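You operate a simulated robot arm through the tools that you are given. There is no shell and no other tool.

You run a simulated robot arm. Do the job below in one go: nothing can be reset, and whatever is moved stays where it is left.

## Task
Glue the felt patch under the red gift box and weigh it down till the glue sets.
Fine: use the red brush and the large weight; put both back and shut the pot. A coat counts when it lies all over at full strength: go over it till it gets no stronger.

The check looks at the end state, three seconds after you hand in, the way a careful person would. Anything else that was tipped, shoved, dropped, spilled or broken makes it a failure.

## Robot
A 6-joint arm with a two-finger parallel gripper, fixed in place. Base frame: the origin is at the foot of the arm, x ahead of it, y to its left, z up; the work surface is at about z = 76. Lengths are in cm, angles in rad, forces in N, time in s.
With the tool pointing down near the work surface it reaches from about 18 to 74 cm from the base axis. Its first joint turns from -2.897 to 2.897 rad. Payload 3.91 kg.
The tool frame sits at the grasp point between the pads (the TCP): z along the fingers, y along the line on which they close. The tips reach 3 cm beyond it. The gripper opens to 11 cm. The fingers are 2 cm wide and 1 cm thick; the gripper's body (4.8 by 11.2 cm) begins 5.5 cm behind the TCP.
Orientation is told as [roll, pitch, yaw] about the base's x, y, z axes, in that order, counted from this pose: with the fingers straight down and closing along the base's y, the tool's x points along the base's -x, its y along +y and its z along -z.

## Interface
- The arm moves only by the tool move_arm. Its argument "deltas" is a list that holds one entry, the list of rows, each a list of 7 numbers: the finger opening in m, from 0 to 0.11, then the shift along the base's x, y, z in m, then the turn, a rotation vector about the base's x, y, z in rad. In form: [[[fingers, x, y, z, wx, wy, wz], ...]]. A call has 1 to 20 rows; each row shifts and turns the commanded pose from where the row before left it. A row lasts 0.2 s, in which the tool goes at most 5 cm and 0.15 rad; a call with a longer step from one row to the next is refused whole, and so is a gripper value outside its range. Where a pose cannot be reached the arm comes as near as it can. A force on the tool above 40 N (or 10 N above the force at the start of the call, whichever is more), or a blocked arm, ends the call early, and 0.2 s more pass. Each finger travels about 4.5 cm/s and halts on what it meets, pressing with about 42 N; the grip force reading is that of the motor and also rises with nothing between the fingers. The clock runs only during rows and for 0.2 s after the last one: add rows that do not move to give the fingers time. It gives the time, the measured TCP pose, the force on the tool (base axes), the opening and the grip force at its end, in the units of the frame above (readings bear some noise), with the torque about the TCP (base axes, N m) and any sound that the robot's microphone picked up.
- Cameras (640 x 400 px; columns grow to the right, rows downward): "scene" is fixed at [21.87, -50.23, 136.53]; the picture's right is [0.75, -0.66, 0.00], its down [-0.47, -0.52, -0.71] and it looks along [0.47, 0.53, -0.70] (base axes); focal length 214 px, centre (320, 200). "wrist" rides on the gripper at [7.1, 2.2, -10.7] in the tool frame; the picture's right is [-0.29, 0.96, 0.00], its down [-0.76, -0.23, -0.61] and it looks along [-0.58, -0.18, 0.79] (tool axes); focal length 243 px, centre (320, 200). There is no depth. A picture from a camera that has moved, and an enlarged one, comes with that camera's place and axes in the base frame and with its lens.
- capture(camera): a new picture of that camera. No time passes.
- raise_lower(by): slides the trunk up (or, below 0, down) by that many cm; the arm rides with it, the base frame stays. It gives what a move gives, with no picture.
- enlarge(camera, box): a new picture of the part [left, top, right, bottom] of that camera's present view, enlarged. No time passes.
- hand_in(): hands the job in; it is judged then, once.

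Nothing tells you positions but the pictures and the camera data. Unless the task says otherwise, let go and move clear before handing in.

The tools are called after ">>>" as a command line: name --argument value ..., lists and objects as JSON in quotes. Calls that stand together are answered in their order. move_arm: Moves the arm, as the interface text tells. Its arguments: {"type":"object","properties":{"deltas":{"type":"array"}},"required":["deltas"]} The other tools are called the same way: raise_lower (by) slides the trunk up or down; capture (camera) takes a picture; enlarge (camera, box) takes an enlarged picture of a part of a camera's view; hand_in () hands the job in.

At the start:

```text
time_s: 0.0
ee_pos: [36.03, -16.6, 121.69]
orientation: [0.0, -0.001, 0.0]
contact_force: [-0.2, 0.0, -0.9]
moment: [0.0, 0.0, 0.01]
width: 11.01
finger_force: 0.1
trunk travel left (down, up): [-50.0, 9.0]
```

scene: 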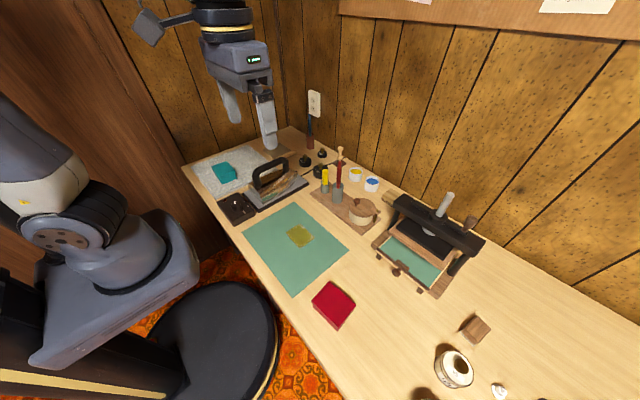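
wrist: 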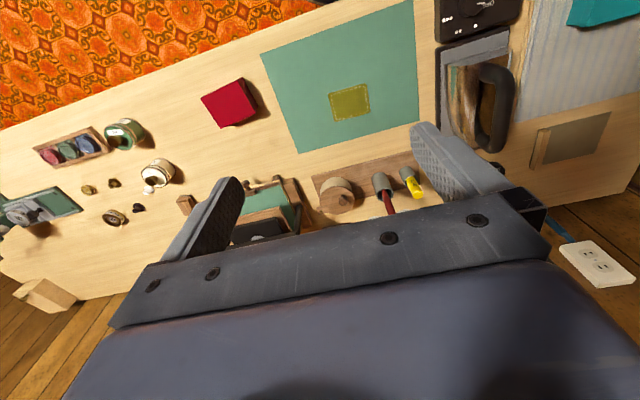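

I see a workbench with a green cutting mat carrying a yellowish felt patch, a red gift box nearer the camera, a wooden rack with a pot and brushes, and some dark weights. I'll enlarge several parts to identify things before moving.

>>> enlarge --camera "scene" --box '[290, 130, 410, 240]'

>>> enlarge --camera "scene" --box '[180, 120, 340, 230]'

>>> enlarge --camera "scene" --box '[240, 200, 400, 340]'

>>> enlarge --camera "scene" --box '[360, 180, 560, 400]'

>>> enlarge --camera "wrist" --box '[0, 80, 240, 320]'

>>> enlarge --camera "wrist" --box '[230, 100, 450, 260]'

```text
3.64 times, centred on (350, 185) of scene
camera zoom: at [21.87, -50.23, 136.53], right [0.75, -0.66, 0.0], down [-0.47, -0.52, -0.71], along [0.47, 0.53, -0.7], focal length 780 px, centre (211, 254)
```

zoom: 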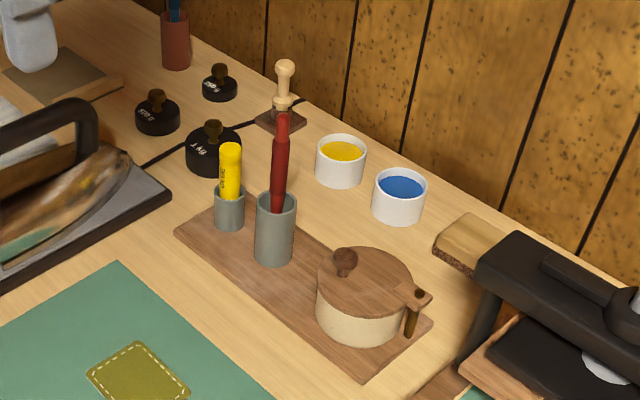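

```text
3.64 times, centred on (260, 175) of scene
camera zoom: at [21.87, -50.23, 136.53], right [0.75, -0.66, 0.0], down [-0.47, -0.52, -0.71], along [0.47, 0.53, -0.7], focal length 780 px, centre (538, 291)
```

zoom: 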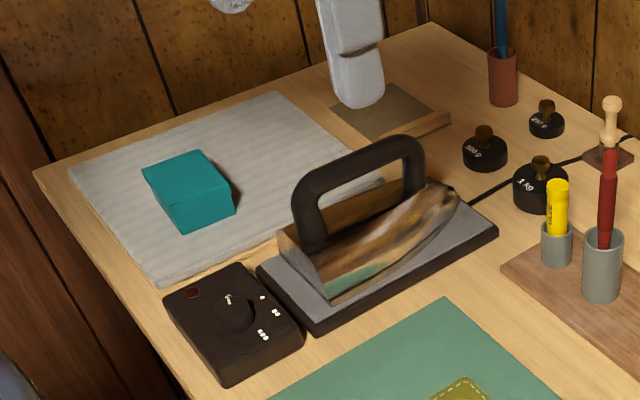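

```text
2.86 times, centred on (320, 270) of scene
camera zoom: at [21.87, -50.23, 136.53], right [0.75, -0.66, 0.0], down [-0.47, -0.52, -0.71], along [0.47, 0.53, -0.7], focal length 613 px, centre (320, 0)
```

zoom: 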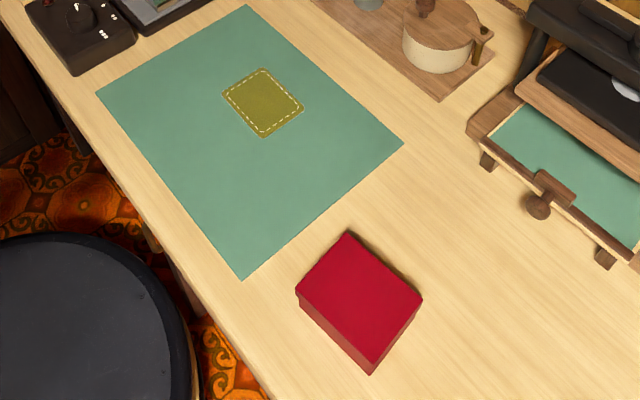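

```text
1.82 times, centred on (460, 290) of scene
camera zoom: at [21.87, -50.23, 136.53], right [0.75, -0.66, 0.0], down [-0.47, -0.52, -0.71], along [0.47, 0.53, -0.7], focal length 390 px, centre (66, 36)
```

zoom: 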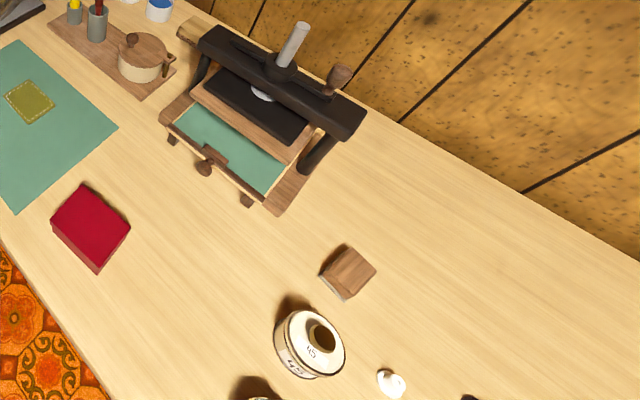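

```text
1.67 times, centred on (120, 200) of wrist
camera zoom: at [28.94, -14.63, 132.39], right [0.29, 0.96, 0.0], down [0.76, -0.23, 0.61], along [0.58, -0.18, -0.79], focal length 404 px, centre (653, 200)
```

zoom: 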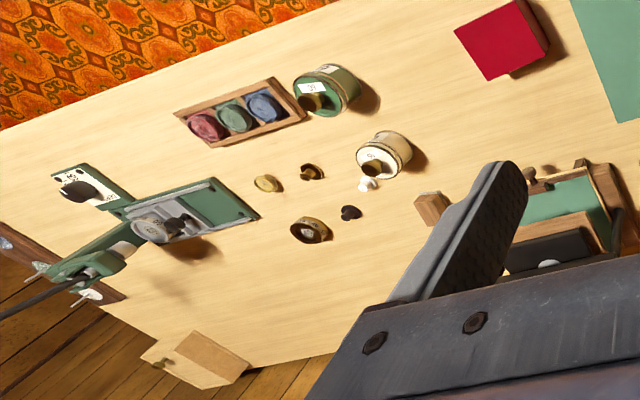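

```text
2.50 times, centred on (340, 180) of wrist
camera zoom: at [28.94, -14.63, 132.39], right [0.29, 0.96, 0.0], down [0.76, -0.23, 0.61], along [0.58, -0.18, -0.79], focal length 606 px, centre (270, 250)
```

zoom: 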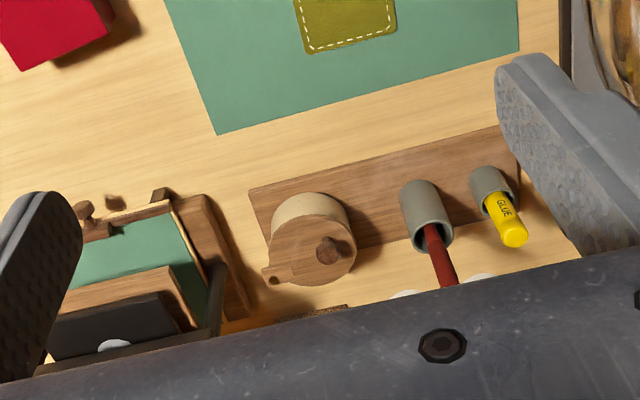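

The pot with the wooden lid, the red brush in a grey cup, and the black weights (1 kg, 500 g, 200 g) are identified; the patch lies on the green mat. I'll move the wrist camera nearer to the pot to see how the lid works.

>>> move_arm --deltas '[[[0.11, 0.02, 0, -0.025, 0, 0, 0], [0.11, 0.02, 0, -0.025, 0, 0, 0], [0.11, 0.02, 0, -0.025, 0, 0, 0], [0.11, 0.02, 0, -0.025, 0, 0, 0], [0.11, 0.02, 0, -0.025, 0, 0, 0], [0.11, 0.02, 0, -0.025, 0, 0, 0], [0.11, 0.02, 0, -0.025, 0, 0, 0], [0.11, 0.02, 0, -0.025, 0, 0, 0]]]'

>>> capture --camera "wrist"

>>> enlarge --camera "wrist" --box '[200, 100, 440, 250]'

>>> capture --camera "scene"

```text
time_s: 1.8
ee_pos: [52.25, -16.84, 101.58]
orientation: [-0.001, 0.001, 0.001]
contact_force: [0.9, 0.1, 0.7]
moment: [0.0, 0.01, -0.02]
width: 11.0
finger_force: 0.1
trunk travel left (down, up): [-50.0, 9.0]
```

```text
taken
camera wrist: at [45.04, -14.73, 112.42], right [0.29, 0.96, 0.0], down [0.76, -0.23, 0.61], along [0.58, -0.18, -0.79], focal length 243 px, centre (320, 200)
```

wrist: 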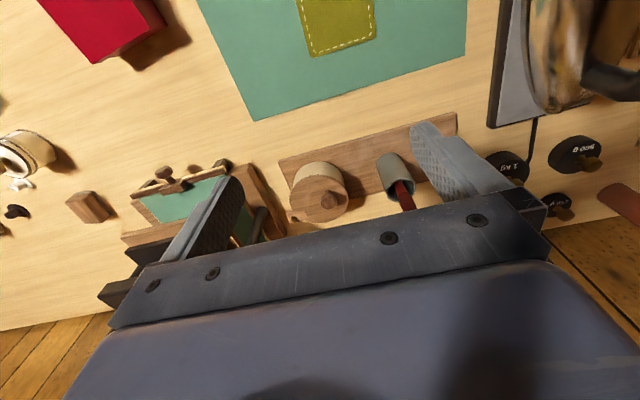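

```text
2.67 times, centred on (320, 175) of wrist
camera zoom: at [45.04, -14.73, 112.42], right [0.29, 0.96, 0.0], down [0.76, -0.23, 0.61], along [0.58, -0.18, -0.79], focal length 647 px, centre (320, 267)
```

zoom: 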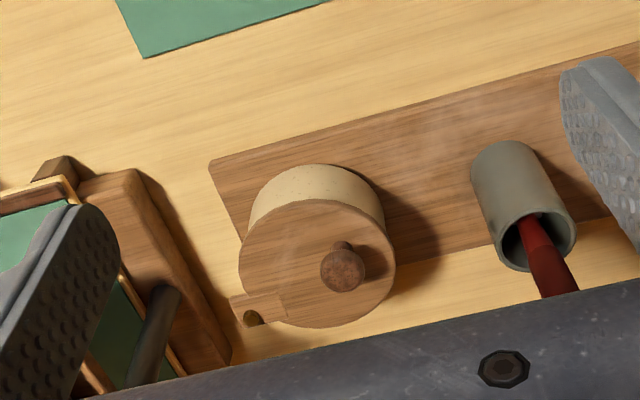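

```text
taken
```

scene: 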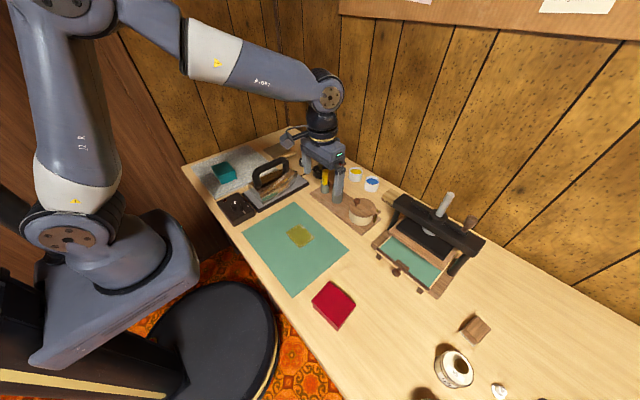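

The lid has an off-centre knob and what seems to be a pivot lug on its far right side. I'll look closer at the lug, the red brush and the weights before deciding.

>>> enlarge --camera "wrist" --box '[280, 150, 360, 230]'

>>> enlarge --camera "scene" --box '[335, 180, 395, 240]'

>>> enlarge --camera "wrist" --box '[470, 110, 640, 240]'

>>> enlarge --camera "wrist" --box '[200, 0, 480, 160]'

```text
5.00 times, centred on (320, 190) of wrist
camera zoom: at [45.04, -14.73, 112.42], right [0.29, 0.96, 0.0], down [0.76, -0.23, 0.61], along [0.58, -0.18, -0.79], focal length 1213 px, centre (320, 250)
```

zoom: 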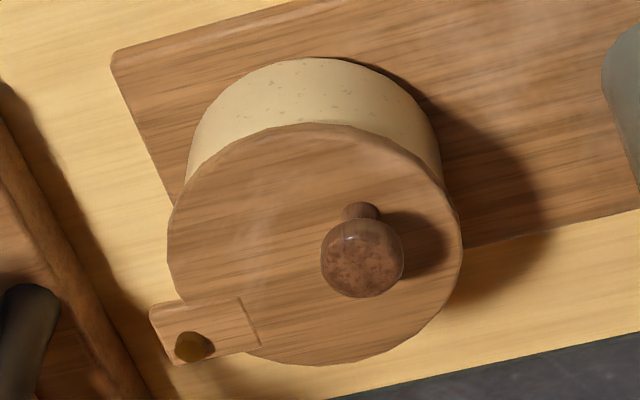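

```text
6.67 times, centred on (365, 210) of scene
camera zoom: at [21.87, -50.23, 136.53], right [0.75, -0.66, 0.0], down [-0.47, -0.52, -0.71], along [0.47, 0.53, -0.7], focal length 1430 px, centre (20, 133)
```

zoom: 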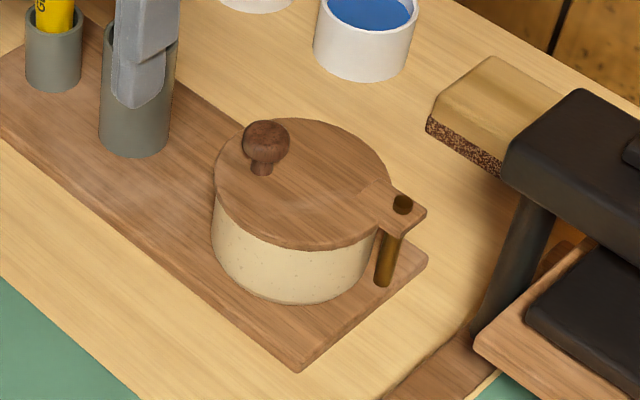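

```text
3.08 times, centred on (555, 175) of wrist
camera zoom: at [45.04, -14.73, 112.42], right [0.29, 0.96, 0.0], down [0.76, -0.23, 0.61], along [0.58, -0.18, -0.79], focal length 746 px, centre (-403, 277)
```

zoom: 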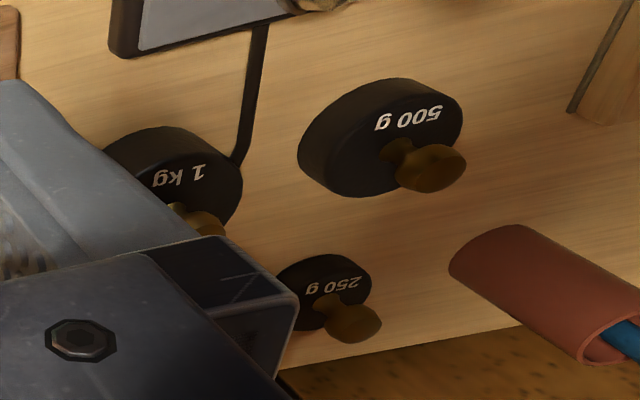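

```text
2.29 times, centred on (340, 80) of wrist
camera zoom: at [45.04, -14.73, 112.42], right [0.29, 0.96, 0.0], down [0.76, -0.23, 0.61], along [0.58, -0.18, -0.79], focal length 555 px, centre (274, 474)
```

zoom: 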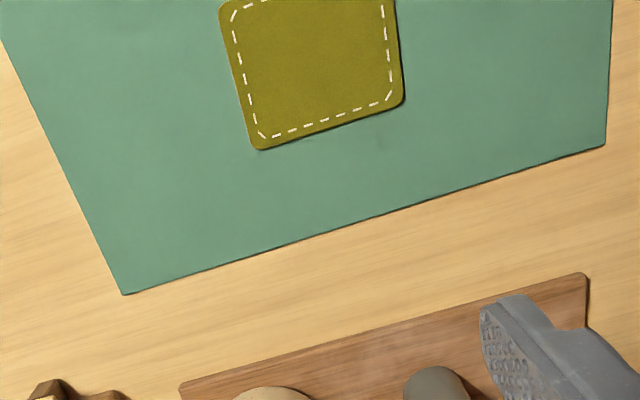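

The pot has a swivel lid: a lug on a brass pin at the far right, a knob on the near left. Before planning the swing I want to see the press beside it, so I'll look from further right.

>>> move_arm --deltas '[[[0.11, 0, -0.03, 0.02, 0, 0, 0], [0.11, 0, -0.03, 0.02, 0, 0, 0], [0.11, 0, -0.03, 0.02, 0, 0, 0], [0.11, 0, -0.03, 0.02, 0, 0, 0], [0.11, 0, -0.03, 0, 0, 0, 0], [0.11, 0, -0.03, 0, 0, 0, 0], [0.11, 0, 0, 0, 0, 0, 0]]]'

>>> capture --camera "wrist"

>>> enlarge --camera "wrist" --box '[250, 60, 490, 240]'

>>> enlarge --camera "scene" --box '[290, 120, 410, 220]'

```text
time_s: 3.4
ee_pos: [52.35, -34.71, 109.57]
orientation: [-0.001, -0.001, 0.002]
contact_force: [-0.2, 0.5, 0.3]
moment: [-0.02, -0.01, 0.01]
width: 11.01
finger_force: 0.0
trunk travel left (down, up): [-50.0, 9.0]
```

```text
taken
camera wrist: at [45.06, -32.72, 120.31], right [0.29, 0.96, 0.0], down [0.76, -0.23, 0.61], along [0.58, -0.18, -0.79], focal length 243 px, centre (320, 200)
```

wrist: 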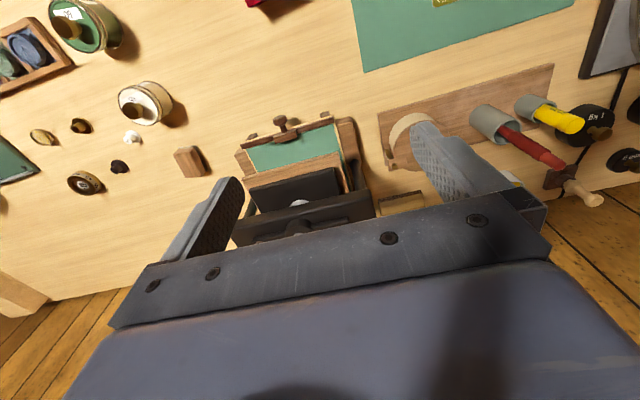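

```text
2.22 times, centred on (370, 150) of wrist
camera zoom: at [45.06, -32.72, 120.31], right [0.29, 0.96, 0.0], down [0.76, -0.23, 0.61], along [0.58, -0.18, -0.79], focal length 539 px, centre (209, 311)
```

zoom: 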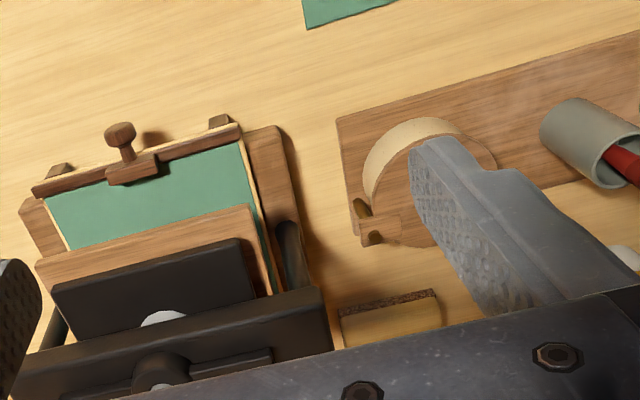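

```text
4.00 times, centred on (350, 170) of scene
camera zoom: at [21.87, -50.23, 136.53], right [0.75, -0.66, 0.0], down [-0.47, -0.52, -0.71], along [0.47, 0.53, -0.7], focal length 858 px, centre (200, 320)
```

zoom: 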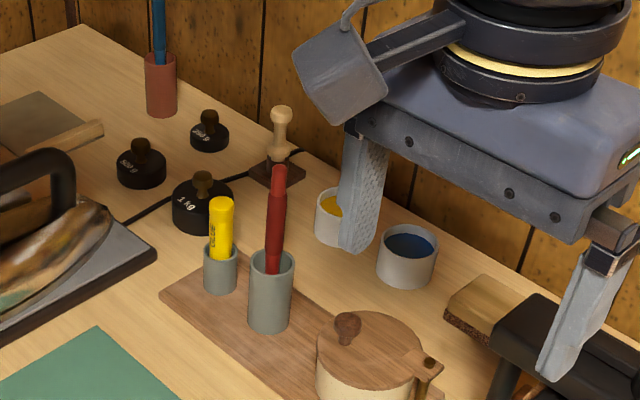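

The press stands just right of the pot (left edge around y = -32), so a lid swing of about 75-80° toward the robot looks feasible. I'll check the papers on the wall for any notes and look at the remaining labels.

>>> enlarge --camera "scene" --box '[380, 0, 640, 60]'

>>> enlarge --camera "scene" --box '[400, 340, 520, 400]'

>>> enlarge --camera "wrist" --box '[0, 0, 250, 250]'

```text
2.46 times, centred on (510, 30) of scene
camera zoom: at [21.87, -50.23, 136.53], right [0.75, -0.66, 0.0], down [-0.47, -0.52, -0.71], along [0.47, 0.53, -0.7], focal length 528 px, centre (-148, 618)
```

zoom: 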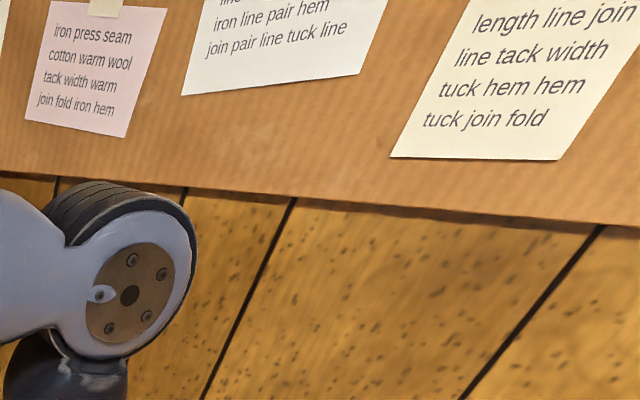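

```text
5.33 times, centred on (460, 370) of scene
camera zoom: at [21.87, -50.23, 136.53], right [0.75, -0.66, 0.0], down [-0.47, -0.52, -0.71], along [0.47, 0.53, -0.7], focal length 1144 px, centre (-427, -707)
```

zoom: 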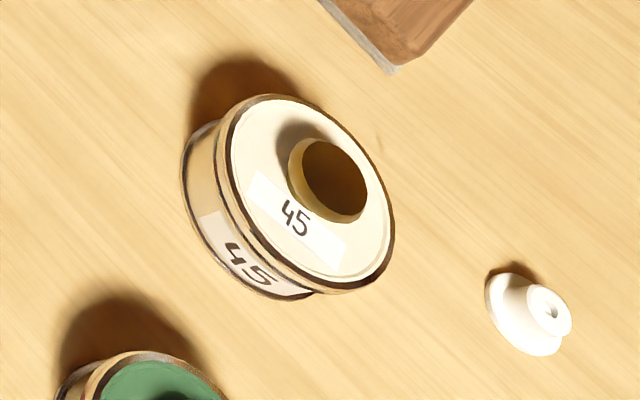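

```text
1.60 times, centred on (125, 125) of wrist
camera zoom: at [45.06, -32.72, 120.31], right [0.29, 0.96, 0.0], down [0.76, -0.23, 0.61], along [0.58, -0.18, -0.79], focal length 388 px, centre (632, 320)
```

zoom: 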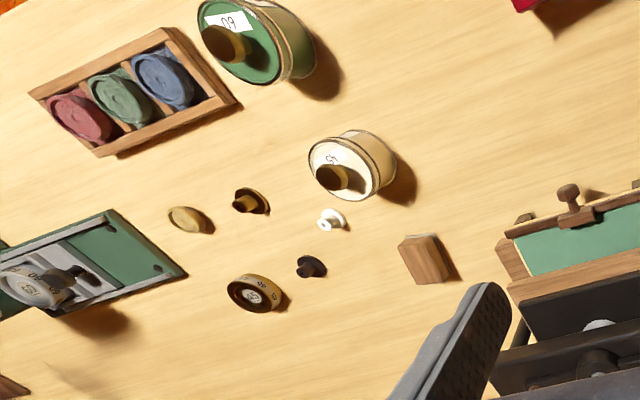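

Nothing useful is written there. Plan: cage the lid knob (about (66.3,-19.7), head at z≈84) between the fingers and swing it counter-clockwise about the pin at about (69.6,-26.5). First I'll go above the knob with the fingers narrowed.

>>> move_arm --deltas '[[[0.036, 0.014, 0.015, -0.012, 0, 0, -0.06], [0.036, 0.014, 0.015, -0.012, 0, 0, -0.06], [0.036, 0.014, 0.015, -0.012, 0, 0, -0.06], [0.036, 0.014, 0.015, -0.012, 0, 0, -0.06], [0.036, 0.014, 0.015, -0.012, 0, 0, -0.06], [0.036, 0.014, 0.015, -0.012, 0, 0, -0.06], [0.036, 0.014, 0.015, -0.012, 0, 0, -0.06], [0.036, 0.014, 0.015, -0.012, 0, 0, -0.06], [0.036, 0.014, 0.015, -0.012, 0, 0, -0.06], [0.036, 0.014, 0.015, -0.012, 0, 0, -0.06], [0.036, 0, 0, 0, 0, 0, 0]]]'

>>> capture --camera "wrist"

>>> enlarge --camera "scene" --box '[300, 130, 420, 240]'

```text
time_s: 5.8
ee_pos: [66.08, -19.69, 97.77]
orientation: [0.0, 0.0, -0.6]
contact_force: [-0.3, 0.2, 0.9]
moment: [0.0, 0.02, -0.04]
width: 3.61
finger_force: 0.1
trunk travel left (down, up): [-50.0, 9.0]
```

```text
taken
camera wrist: at [61.46, -13.96, 108.39], right [0.78, 0.63, 0.0], down [0.5, -0.62, 0.61], along [0.38, -0.47, -0.79], focal length 243 px, centre (320, 200)
```

wrist: 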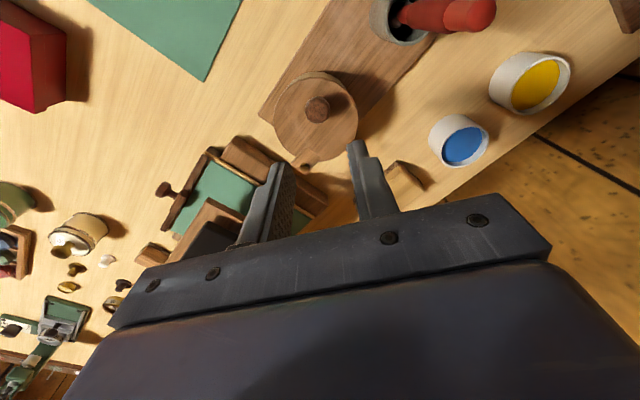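

```text
3.64 times, centred on (360, 185) of scene
camera zoom: at [21.87, -50.23, 136.53], right [0.75, -0.66, 0.0], down [-0.47, -0.52, -0.71], along [0.47, 0.53, -0.7], focal length 780 px, centre (174, 254)
```

zoom: 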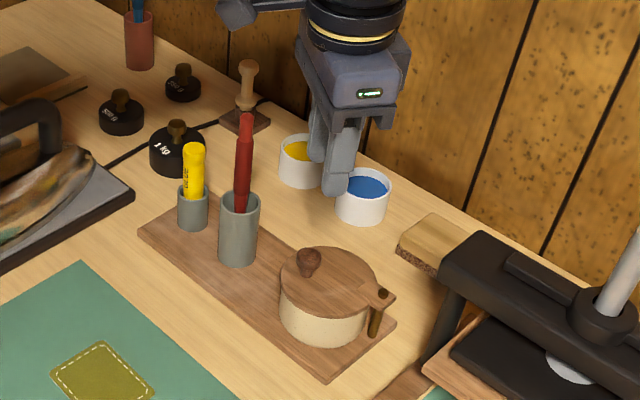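

The view confirms the knob at (66.0,-19.7) and the pin at (69.5,-26.4). I'll descend so the fingers straddle the knob without touching the lid.

>>> move_arm --deltas '[[[0.036, 0, 0, -0.015, 0, 0, 0], [0.036, 0, 0, -0.015, 0, 0, 0], [0.036, 0, 0, -0.015, 0, 0, 0], [0.036, 0, 0, -0.015, 0, 0, 0], [0.036, 0, 0, -0.015, 0, 0, 0], [0.036, 0, 0, -0.015, 0, 0, 0], [0.036, 0, 0, -0.015, 0, 0, 0], [0.036, 0, 0, -0.01, 0, 0, 0]]]'

>>> capture --camera "wrist"

>>> enlarge --camera "scene" --box '[320, 160, 400, 240]'

```text
time_s: 7.6
ee_pos: [66.14, -19.65, 86.2]
orientation: [0.0, 0.0, -0.6]
contact_force: [0.5, 0.0, 0.0]
moment: [-0.04, 0.0, -0.02]
width: 3.61
finger_force: 0.0
trunk travel left (down, up): [-50.0, 9.0]
```

```text
taken
camera wrist: at [61.4, -13.92, 96.92], right [0.78, 0.63, 0.0], down [0.5, -0.62, 0.61], along [0.38, -0.47, -0.79], focal length 243 px, centre (320, 200)
```

wrist: 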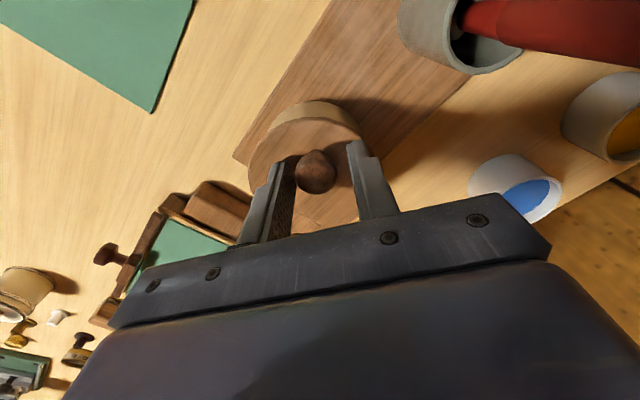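

```text
5.00 times, centred on (360, 200) of scene
camera zoom: at [21.87, -50.23, 136.53], right [0.75, -0.66, 0.0], down [-0.47, -0.52, -0.71], along [0.47, 0.53, -0.7], focal length 1072 px, centre (120, 200)
```

zoom: 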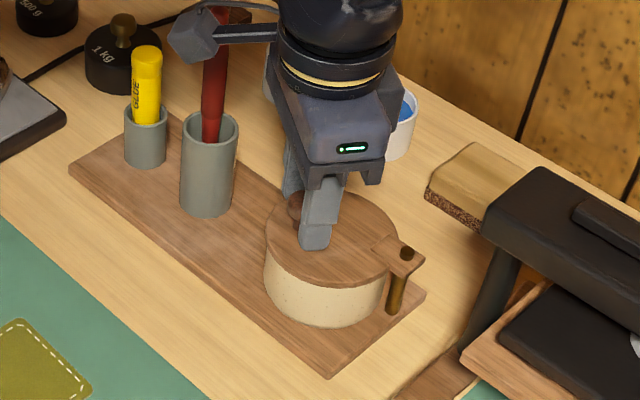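

The knob sits between the pads and nothing is touched. I'll begin the swing with the first few degrees and check that the pot stays put.

>>> move_arm --deltas '[[[0.03, 0, 0, 0, 0, 0, 0], [0.03, 0, 0, 0, 0, 0, 0], [0.03, -0.0065, -0.0038, 0, 0, 0, 0.1], [0.03, -0.0061, -0.0045, 0, 0, 0, 0.1], [0.03, -0.0056, -0.005, 0, 0, 0, 0.1]]]'

>>> enlarge --camera "scene" --box '[320, 160, 400, 240]'

>>> capture --camera "wrist"

```text
time_s: 8.8
ee_pos: [64.5, -20.54, 86.1]
orientation: [0.002, -0.002, -0.297]
contact_force: [25.3, 27.6, 2.0]
moment: [0.44, -0.55, -0.08]
width: 4.62
finger_force: 16.9
trunk travel left (down, up): [-50.0, 9.0]
```

```text
5.00 times, centred on (360, 200) of scene
camera zoom: at [21.87, -50.23, 136.53], right [0.75, -0.66, 0.0], down [-0.47, -0.52, -0.71], along [0.47, 0.53, -0.7], focal length 1072 px, centre (120, 200)
```

zoom: 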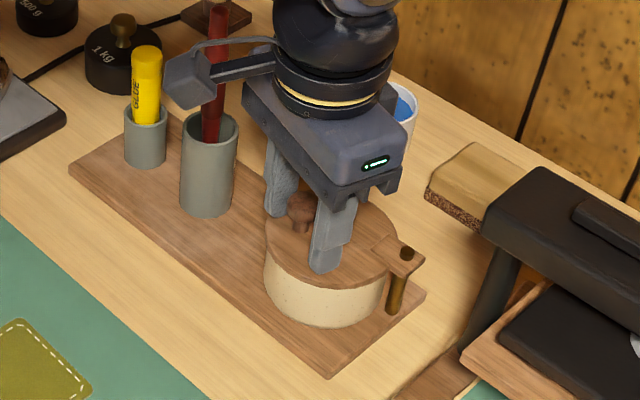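

```text
taken
camera wrist: at [58.34, -16.56, 96.89], right [0.56, 0.83, 0.0], down [0.66, -0.44, 0.61], along [0.51, -0.34, -0.79], focal length 243 px, centre (320, 200)
```

wrist: 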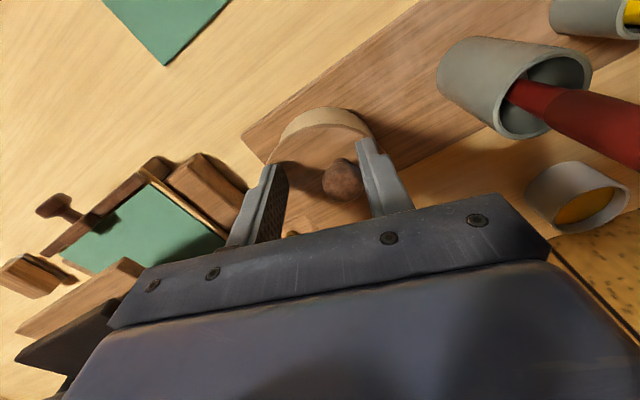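

The lid did not follow: 37 N built up on the knob and the finger gave way, so it does not swing this way (counter-clockwise); the pot hasn't moved. I'll back off along the same path, then test the other direction gently.

>>> move_arm --deltas '[[[0.05, 0.0056, 0.005, 0, 0, 0, -0.1], [0.05, 0.0061, 0.0045, 0, 0, 0, -0.1], [0.05, 0.0065, 0.0038, 0, 0, 0, -0.1], [0.05, 0, 0, 0, 0, 0, 0]]]'

>>> capture --camera "wrist"

>>> enlarge --camera "scene" --box '[320, 160, 400, 240]'

```text
time_s: 9.8
ee_pos: [66.1, -19.81, 86.27]
orientation: [0.0, -0.001, -0.603]
contact_force: [-0.3, -0.5, 0.6]
moment: [-0.02, -0.02, 0.0]
width: 5.01
finger_force: 0.0
trunk travel left (down, up): [-50.0, 9.0]
```

```text
taken
camera wrist: at [61.45, -14.05, 96.9], right [0.78, 0.62, 0.0], down [0.5, -0.62, 0.61], along [0.38, -0.47, -0.79], focal length 243 px, centre (320, 200)
```

wrist: 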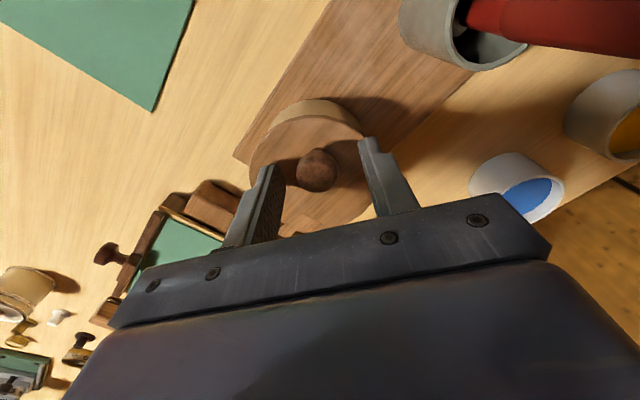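

```text
5.00 times, centred on (360, 200) of scene
camera zoom: at [21.87, -50.23, 136.53], right [0.75, -0.66, 0.0], down [-0.47, -0.52, -0.71], along [0.47, 0.53, -0.7], focal length 1072 px, centre (120, 200)
```

zoom: 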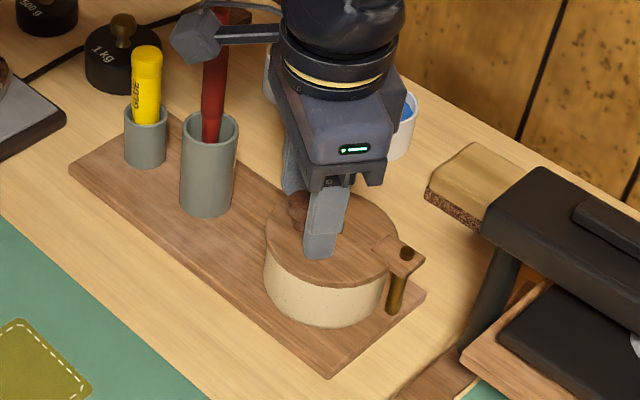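

Backed off cleanly; pot and lid are unmoved. Now I'll try a small clockwise nudge (away from the robot).

>>> move_arm --deltas '[[[0.03, 0, 0, 0, 0, 0, 0], [0.03, 0, 0, 0, 0, 0, 0], [0.03, 0, 0, 0, 0, 0, 0], [0.03, 0.0069, 0.0032, 0, 0, 0, 0], [0.03, 0.0071, 0.0025, 0, 0, 0, 0]]]'

>>> capture --camera "wrist"

>>> enlarge --camera "scene" --box '[320, 160, 400, 240]'

```text
time_s: 11.0
ee_pos: [67.55, -19.06, 86.06]
orientation: [-0.001, 0.0, -0.598]
contact_force: [-0.2, -0.3, -0.9]
moment: [0.04, 0.02, -0.01]
width: 3.0
finger_force: 0.0
trunk travel left (down, up): [-50.0, 9.0]
```

```text
taken
camera wrist: at [62.84, -13.37, 96.83], right [0.78, 0.63, 0.0], down [0.5, -0.62, 0.61], along [0.38, -0.47, -0.79], focal length 243 px, centre (320, 200)
```

wrist: 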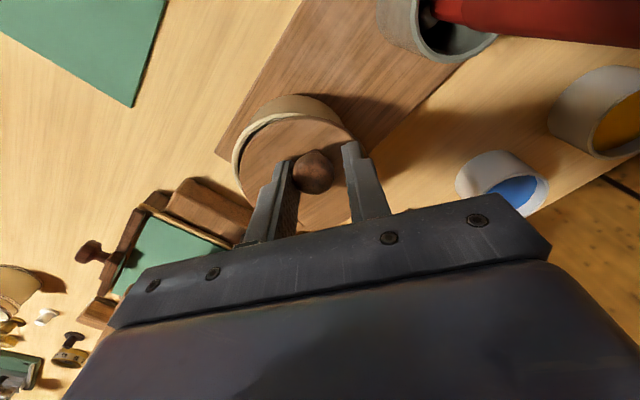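

```text
5.00 times, centred on (360, 200) of scene
camera zoom: at [21.87, -50.23, 136.53], right [0.75, -0.66, 0.0], down [-0.47, -0.52, -0.71], along [0.47, 0.53, -0.7], focal length 1072 px, centre (120, 200)
```

zoom: 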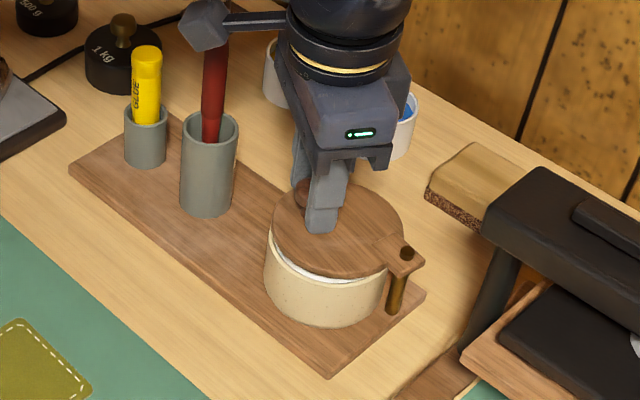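

The lid swings freely clockwise (away from the robot). I'll centre the fingers on the knob, turn the tool so its closing axis is across the reach direction, and grip it.

>>> move_arm --deltas '[[[0.038, -0.0015, -0.002, 0, 0, 0, 0.1], [0.038, -0.001, -0.002, 0, 0, 0, 0.1], [0.038, 0, 0, 0, 0, 0, 0.1], [0.038, 0, 0, 0, 0, 0, 0.1], [0.03, 0, 0, 0, 0, 0, 0], [0.026, 0, 0, 0, 0, 0, 0], [0.02, 0, 0, 0, 0, 0, 0], [0.02, 0, 0, 0, 0, 0, 0], [0.02, 0, 0, 0, 0, 0, 0]]]'

>>> capture --camera "wrist"

```text
time_s: 13.0
ee_pos: [67.21, -19.08, 86.14]
orientation: [0.002, 0.002, -0.198]
contact_force: [-2.0, 20.2, -0.6]
moment: [0.32, 0.0, 0.17]
width: 2.27
finger_force: 45.4
trunk travel left (down, up): [-50.0, 9.0]
```

```text
taken
camera wrist: at [60.68, -15.83, 96.89], right [0.47, 0.88, 0.0], down [0.7, -0.38, 0.61], along [0.53, -0.29, -0.79], focal length 243 px, centre (320, 200)
```

wrist: 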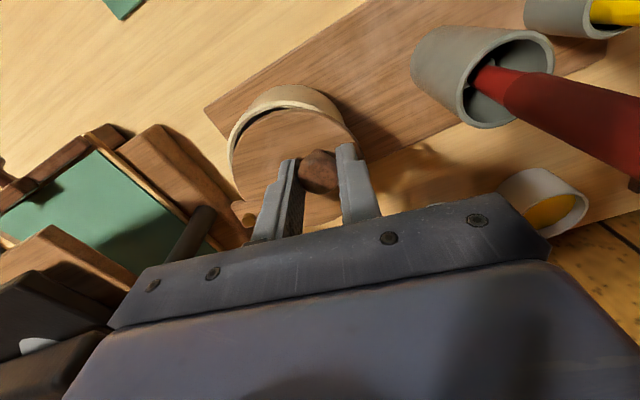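

The knob is gripped (2.27 cm) with a little sideways preload, which I'll relieve. Now the first part of the clockwise arc.

>>> move_arm --deltas '[[[0.02, 0, 0.0038, 0, 0, 0, 0], [0.02, 0.0074, 0.0019, 0, 0, 0, 0], [0.02, 0.0075, 0.0011, 0, 0, 0, 0], [0.02, 0.0076, 0.0004, 0, 0, 0, 0], [0.02, 0.0076, -0.0004, 0, 0, 0, 0]]]'

>>> enlarge --camera "scene" --box '[320, 160, 400, 240]'

```text
time_s: 14.2
ee_pos: [70.3, -19.06, 86.13]
orientation: [-0.002, -0.001, -0.201]
contact_force: [-6.5, -7.1, -5.8]
moment: [-0.17, 0.12, -0.3]
width: 2.3
finger_force: 45.0
trunk travel left (down, up): [-50.0, 9.0]
```

```text
5.00 times, centred on (360, 200) of scene
camera zoom: at [21.87, -50.23, 136.53], right [0.75, -0.66, 0.0], down [-0.47, -0.52, -0.71], along [0.47, 0.53, -0.7], focal length 1072 px, centre (120, 200)
```

zoom: 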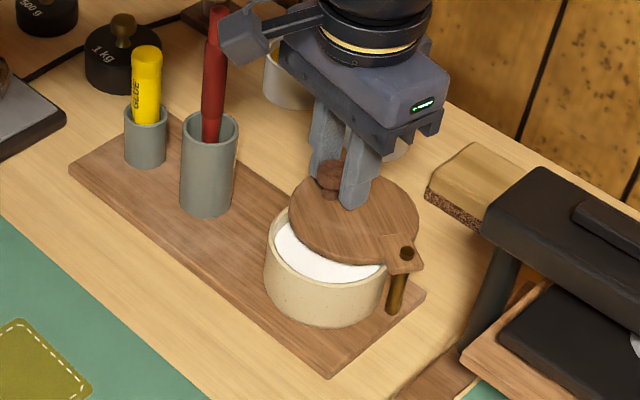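

The pot is opening and shows white glue. I'll continue the arc while tilting the tool outward for reach.

>>> move_arm --deltas '[[[0.02, 0.0065, -0.0009, 0, -0.0155, -0.058, 0], [0.02, 0.0063, -0.0016, -0.0001, -0.0155, -0.058, 0], [0.02, 0.0061, -0.0023, -0.0002, -0.0155, -0.058, 0]]]'

>>> enlarge --camera "scene" --box '[320, 160, 400, 240]'

```text
time_s: 15.0
ee_pos: [72.11, -19.51, 86.25]
orientation: [-0.011, -0.182, -0.2]
contact_force: [-9.5, -13.3, 4.0]
moment: [-0.03, 1.21, -0.27]
width: 2.27
finger_force: 45.0
trunk travel left (down, up): [-50.0, 9.0]
```

```text
5.00 times, centred on (360, 200) of scene
camera zoom: at [21.87, -50.23, 136.53], right [0.75, -0.66, 0.0], down [-0.47, -0.52, -0.71], along [0.47, 0.53, -0.7], focal length 1072 px, centre (120, 200)
```

zoom: 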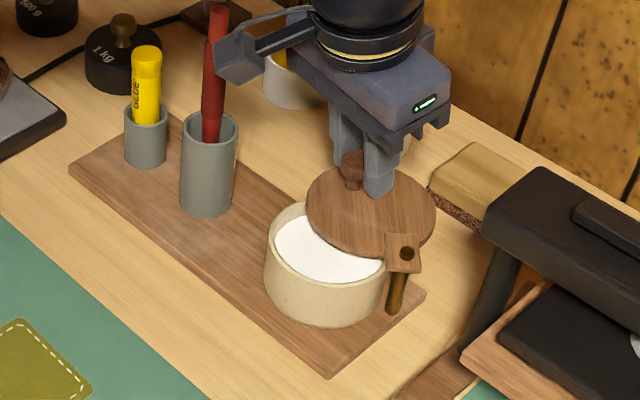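

Going well; I'll continue the arc a bit more, correcting the slight sideways preload.

>>> move_arm --deltas '[[[0.02, 0.0057, -0.0042, -0.0003, -0.0155, -0.058, 0], [0.02, 0.0053, -0.0045, -0.0003, -0.0155, -0.058, 0], [0.02, 0.005, -0.0045, -0.0004, -0.0155, -0.058, 0]]]'

>>> enlarge --camera "scene" --box '[320, 160, 400, 240]'

```text
time_s: 15.8
ee_pos: [73.74, -20.43, 86.15]
orientation: [-0.022, -0.361, -0.195]
contact_force: [-11.4, -5.9, 9.6]
moment: [0.14, 1.14, -0.37]
width: 2.3
finger_force: 45.0
trunk travel left (down, up): [-50.0, 9.0]
```

```text
5.00 times, centred on (360, 200) of scene
camera zoom: at [21.87, -50.23, 136.53], right [0.75, -0.66, 0.0], down [-0.47, -0.52, -0.71], along [0.47, 0.53, -0.7], focal length 1072 px, centre (120, 200)
```

zoom: 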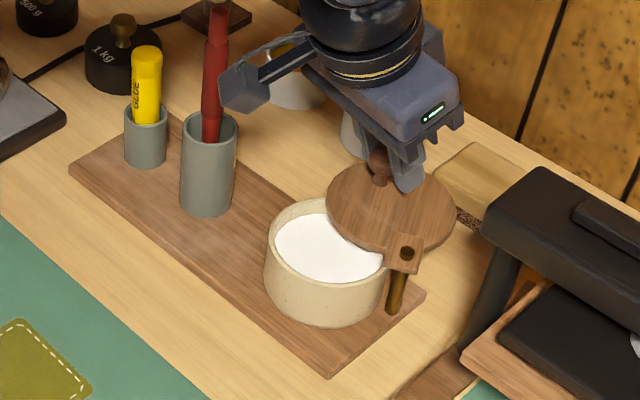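

The pot is mostly open; two more small steps will give the brush comfortable room, then I'll release and back off.

>>> move_arm --deltas '[[[0.02, 0.0045, -0.0052, -0.0004, -0.0155, -0.058, 0], [0.02, 0.004, -0.0056, -0.0005, -0.0155, -0.058, 0], [0.02, 0, 0, 0, 0, 0, 0], [0.045, 0, 0, 0, 0, 0, 0], [0.045, 0, 0, 0, 0, 0, 0], [0.045, 0, 0, 0, 0, 0, 0]]]'

>>> enlarge --camera "scene" --box '[320, 160, 400, 240]'

>>> capture --camera "wrist"

```text
time_s: 17.2
ee_pos: [74.58, -21.59, 86.02]
orientation: [-0.031, -0.481, -0.19]
contact_force: [-2.1, -2.8, 11.6]
moment: [0.11, -0.08, 0.1]
width: 4.3
finger_force: 0.1
trunk travel left (down, up): [-50.0, 9.0]
```

```text
5.00 times, centred on (360, 200) of scene
camera zoom: at [21.87, -50.23, 136.53], right [0.75, -0.66, 0.0], down [-0.47, -0.52, -0.71], along [0.47, 0.53, -0.7], focal length 1072 px, centre (120, 200)
```

zoom: 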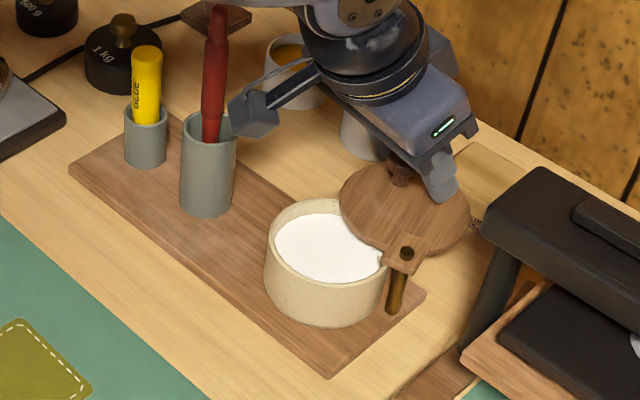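

```text
taken
camera wrist: at [64.06, -17.15, 92.19], right [0.45, 0.89, 0.11], down [0.34, -0.28, 0.9], along [0.83, -0.37, -0.43], focal length 243 px, centre (320, 200)
```

wrist: 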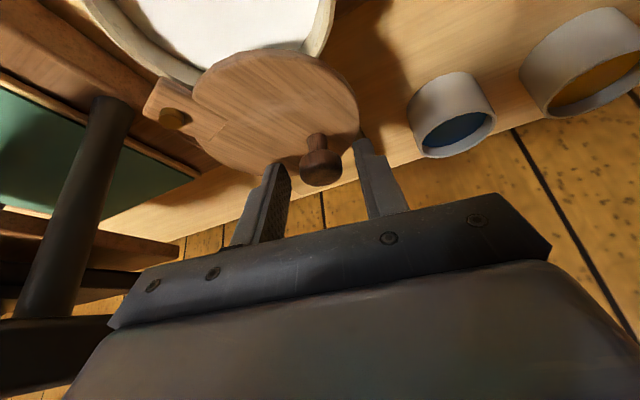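

The lid is open about 75° and released. I'll lift straight up off the knob, then un-tilt and back away, and look at the brush.

>>> move_arm --deltas '[[[0.05, 0, 0, 0.01, 0, 0, 0], [0.05, -0.002, 0, 0.02, 0, 0, 0], [0.05, -0.005, 0, 0.03, 0, 0, 0], [0.05, -0.01, 0, 0.03, 0, 0, 0], [0.05, -0.015, 0.0, 0.03, 0.0155, 0.058, 0], [0.05, -0.015, 0.0, 0.02, 0.0155, 0.058, 0], [0.05, -0.015, 0.0, 0.02, 0.0155, 0.058, 0], [0.05, -0.015, 0.0, 0.01, 0.0155, 0.058, 0], [0.05, -0.015, 0.0, 0, 0.0155, 0.058, 0], [0.05, -0.015, 0.0, 0, 0.0155, 0.058, 0], [0.05, -0.015, 0.0, 0, 0.0155, 0.058, 0.1], [0.05, -0.015, 0.0, 0, 0.0155, 0.058, 0.1]]]'

>>> capture --camera "wrist"

>>> enlarge --camera "scene" --box '[300, 130, 400, 230]'

```text
time_s: 19.8
ee_pos: [60.9, -21.75, 102.86]
orientation: [0.014, 0.0, 0.001]
contact_force: [0.5, -0.3, 0.0]
moment: [-0.04, -0.03, -0.01]
width: 4.97
finger_force: 0.0
trunk travel left (down, up): [-50.0, 9.0]
```

```text
taken
camera wrist: at [53.8, -19.82, 113.7], right [0.29, 0.96, 0.01], down [0.76, -0.24, 0.61], along [0.58, -0.17, -0.8], focal length 243 px, centre (320, 200)
```

wrist: 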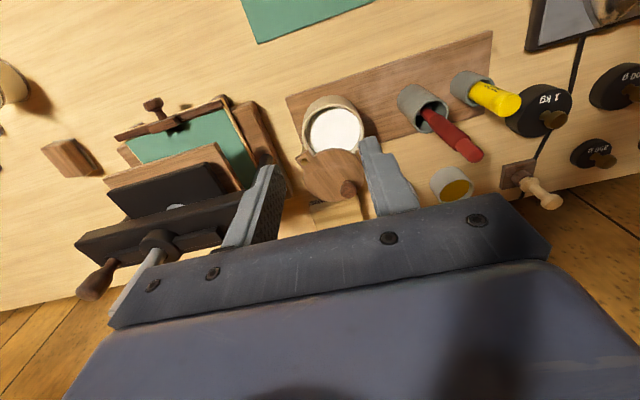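

```text
4.00 times, centred on (350, 180) of scene
camera zoom: at [21.87, -50.23, 136.53], right [0.75, -0.66, 0.0], down [-0.47, -0.52, -0.71], along [0.47, 0.53, -0.7], focal length 858 px, centre (200, 280)
```

zoom: 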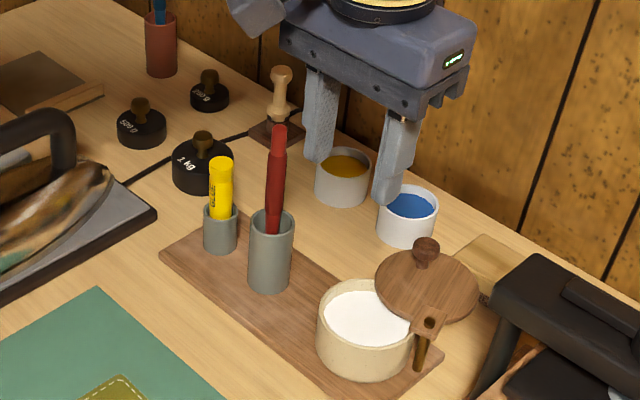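

The pot is wide open now. Next I'll position above the red brush (top around (66.8,-9.8,95)) and check alignment.

>>> move_arm --deltas '[[[0.035, 0.0118, 0.0237, 0, -0.014, 0, 0], [0.035, 0.0118, 0.0237, 0, 0, 0, 0], [0.035, 0.0118, 0.0237, 0, 0, 0, 0], [0.035, 0.0118, 0.0237, 0, 0, 0, 0], [0.035, 0.0118, 0.0237, 0, 0, 0, 0], [0.035, 0, 0, 0, 0, 0, 0]]]'

>>> capture --camera "wrist"

>>> enlarge --camera "scene" --box '[300, 130, 400, 230]'

```text
time_s: 21.2
ee_pos: [66.8, -9.81, 102.81]
orientation: [-0.004, 0.0, -0.001]
contact_force: [0.0, 1.4, -0.2]
moment: [-0.01, -0.03, 0.03]
width: 3.48
finger_force: 0.1
trunk travel left (down, up): [-50.0, 9.0]
```

```text
taken
camera wrist: at [59.68, -7.68, 113.58], right [0.29, 0.96, 0.0], down [0.76, -0.23, 0.61], along [0.58, -0.18, -0.79], focal length 243 px, centre (320, 200)
```

wrist: 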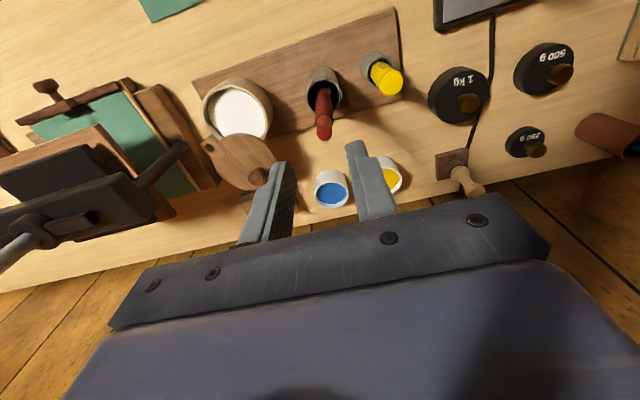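

```text
4.00 times, centred on (350, 180) of scene
camera zoom: at [21.87, -50.23, 136.53], right [0.75, -0.66, 0.0], down [-0.47, -0.52, -0.71], along [0.47, 0.53, -0.7], focal length 858 px, centre (200, 280)
```

zoom: 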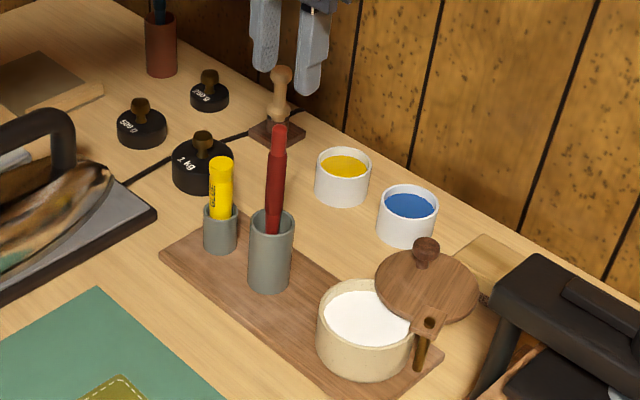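

Brush axis is at about (66.8,-9.5), top z≈94.9, and it stands upright. I'll descend with the fingers either side and grip the handle at z≈90.

>>> move_arm --deltas '[[[0.035, 0, 0.003, -0.012, 0.004, 0, 0], [0.035, 0, 0, -0.016, 0, 0, 0], [0.035, 0, 0, -0.016, 0, 0, 0], [0.035, 0, 0, -0.016, 0, 0, 0], [0.035, 0, 0, -0.016, 0, 0, 0], [0.035, 0, 0, -0.016, 0, 0, 0], [0.035, 0, 0, -0.016, 0, 0, 0], [0.035, 0, 0, -0.015, 0, 0, 0], [0.035, 0, 0, 0, 0, 0, 0]]]'

>>> capture --camera "wrist"

>>> enlarge --camera "scene" --box '[300, 130, 400, 230]'

```text
time_s: 23.2
ee_pos: [66.85, -9.48, 90.67]
orientation: [0.002, -0.001, 0.001]
contact_force: [-0.4, -0.6, -0.1]
moment: [-0.01, -0.05, 0.04]
width: 3.5
finger_force: 0.1
trunk travel left (down, up): [-50.0, 9.0]
```

```text
taken
camera wrist: at [59.6, -7.51, 101.37], right [0.29, 0.96, 0.0], down [0.76, -0.23, 0.61], along [0.58, -0.17, -0.79], focal length 243 px, centre (320, 200)
```

wrist: 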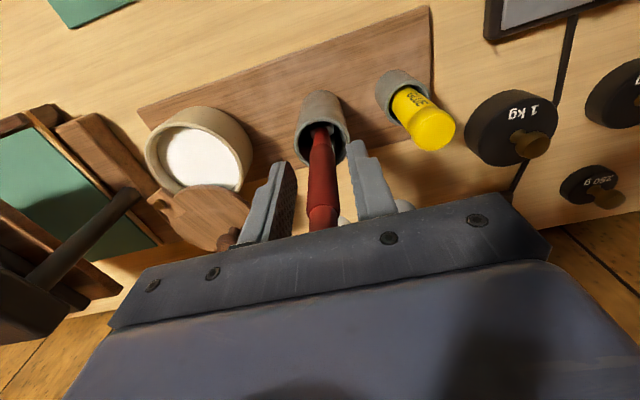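

```text
4.00 times, centred on (350, 180) of scene
camera zoom: at [21.87, -50.23, 136.53], right [0.75, -0.66, 0.0], down [-0.47, -0.52, -0.71], along [0.47, 0.53, -0.7], focal length 858 px, centre (200, 280)
```

zoom: 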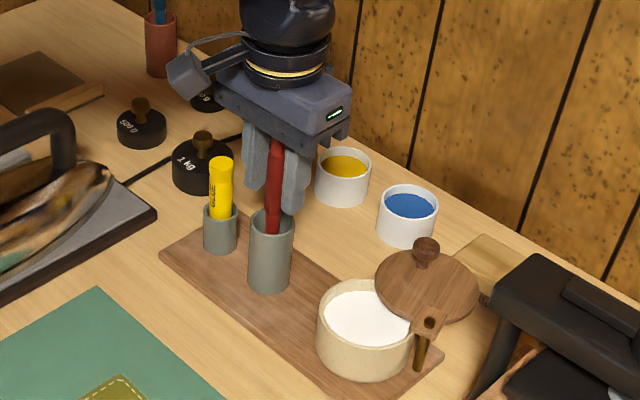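

The handle is between the pads. Closing the grip now.

>>> move_arm --deltas '[[[0.02, 0, 0, 0, 0, 0, 0], [0.012, 0, 0, 0, 0, 0, 0], [0.006, 0, 0, 0, 0, 0, 0], [0.004, 0, 0, 0, 0, 0, 0], [0.004, 0, 0, 0, 0, 0, 0]]]'

>>> capture --camera "wrist"

>>> enlarge --camera "scene" --box '[320, 140, 380, 210]'

```text
time_s: 24.4
ee_pos: [66.75, -9.56, 90.73]
orientation: [0.001, -0.002, 0.001]
contact_force: [0.3, 0.4, 0.6]
moment: [0.0, 0.0, 0.01]
width: 1.52
finger_force: 41.3
trunk travel left (down, up): [-50.0, 9.0]
```

```text
taken
camera wrist: at [59.59, -7.5, 101.41], right [0.29, 0.96, 0.0], down [0.76, -0.23, 0.61], along [0.58, -0.17, -0.79], focal length 243 px, centre (320, 200)
```

wrist: 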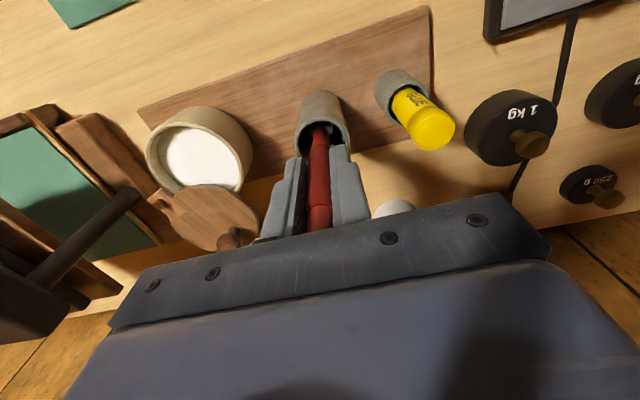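

```text
5.71 times, centred on (350, 175) of scene
camera zoom: at [21.87, -50.23, 136.53], right [0.75, -0.66, 0.0], down [-0.47, -0.52, -0.71], along [0.47, 0.53, -0.7], focal length 1226 px, centre (149, 343)
```

zoom: 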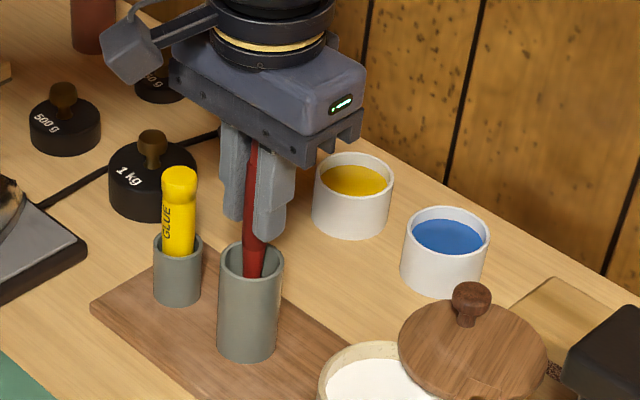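

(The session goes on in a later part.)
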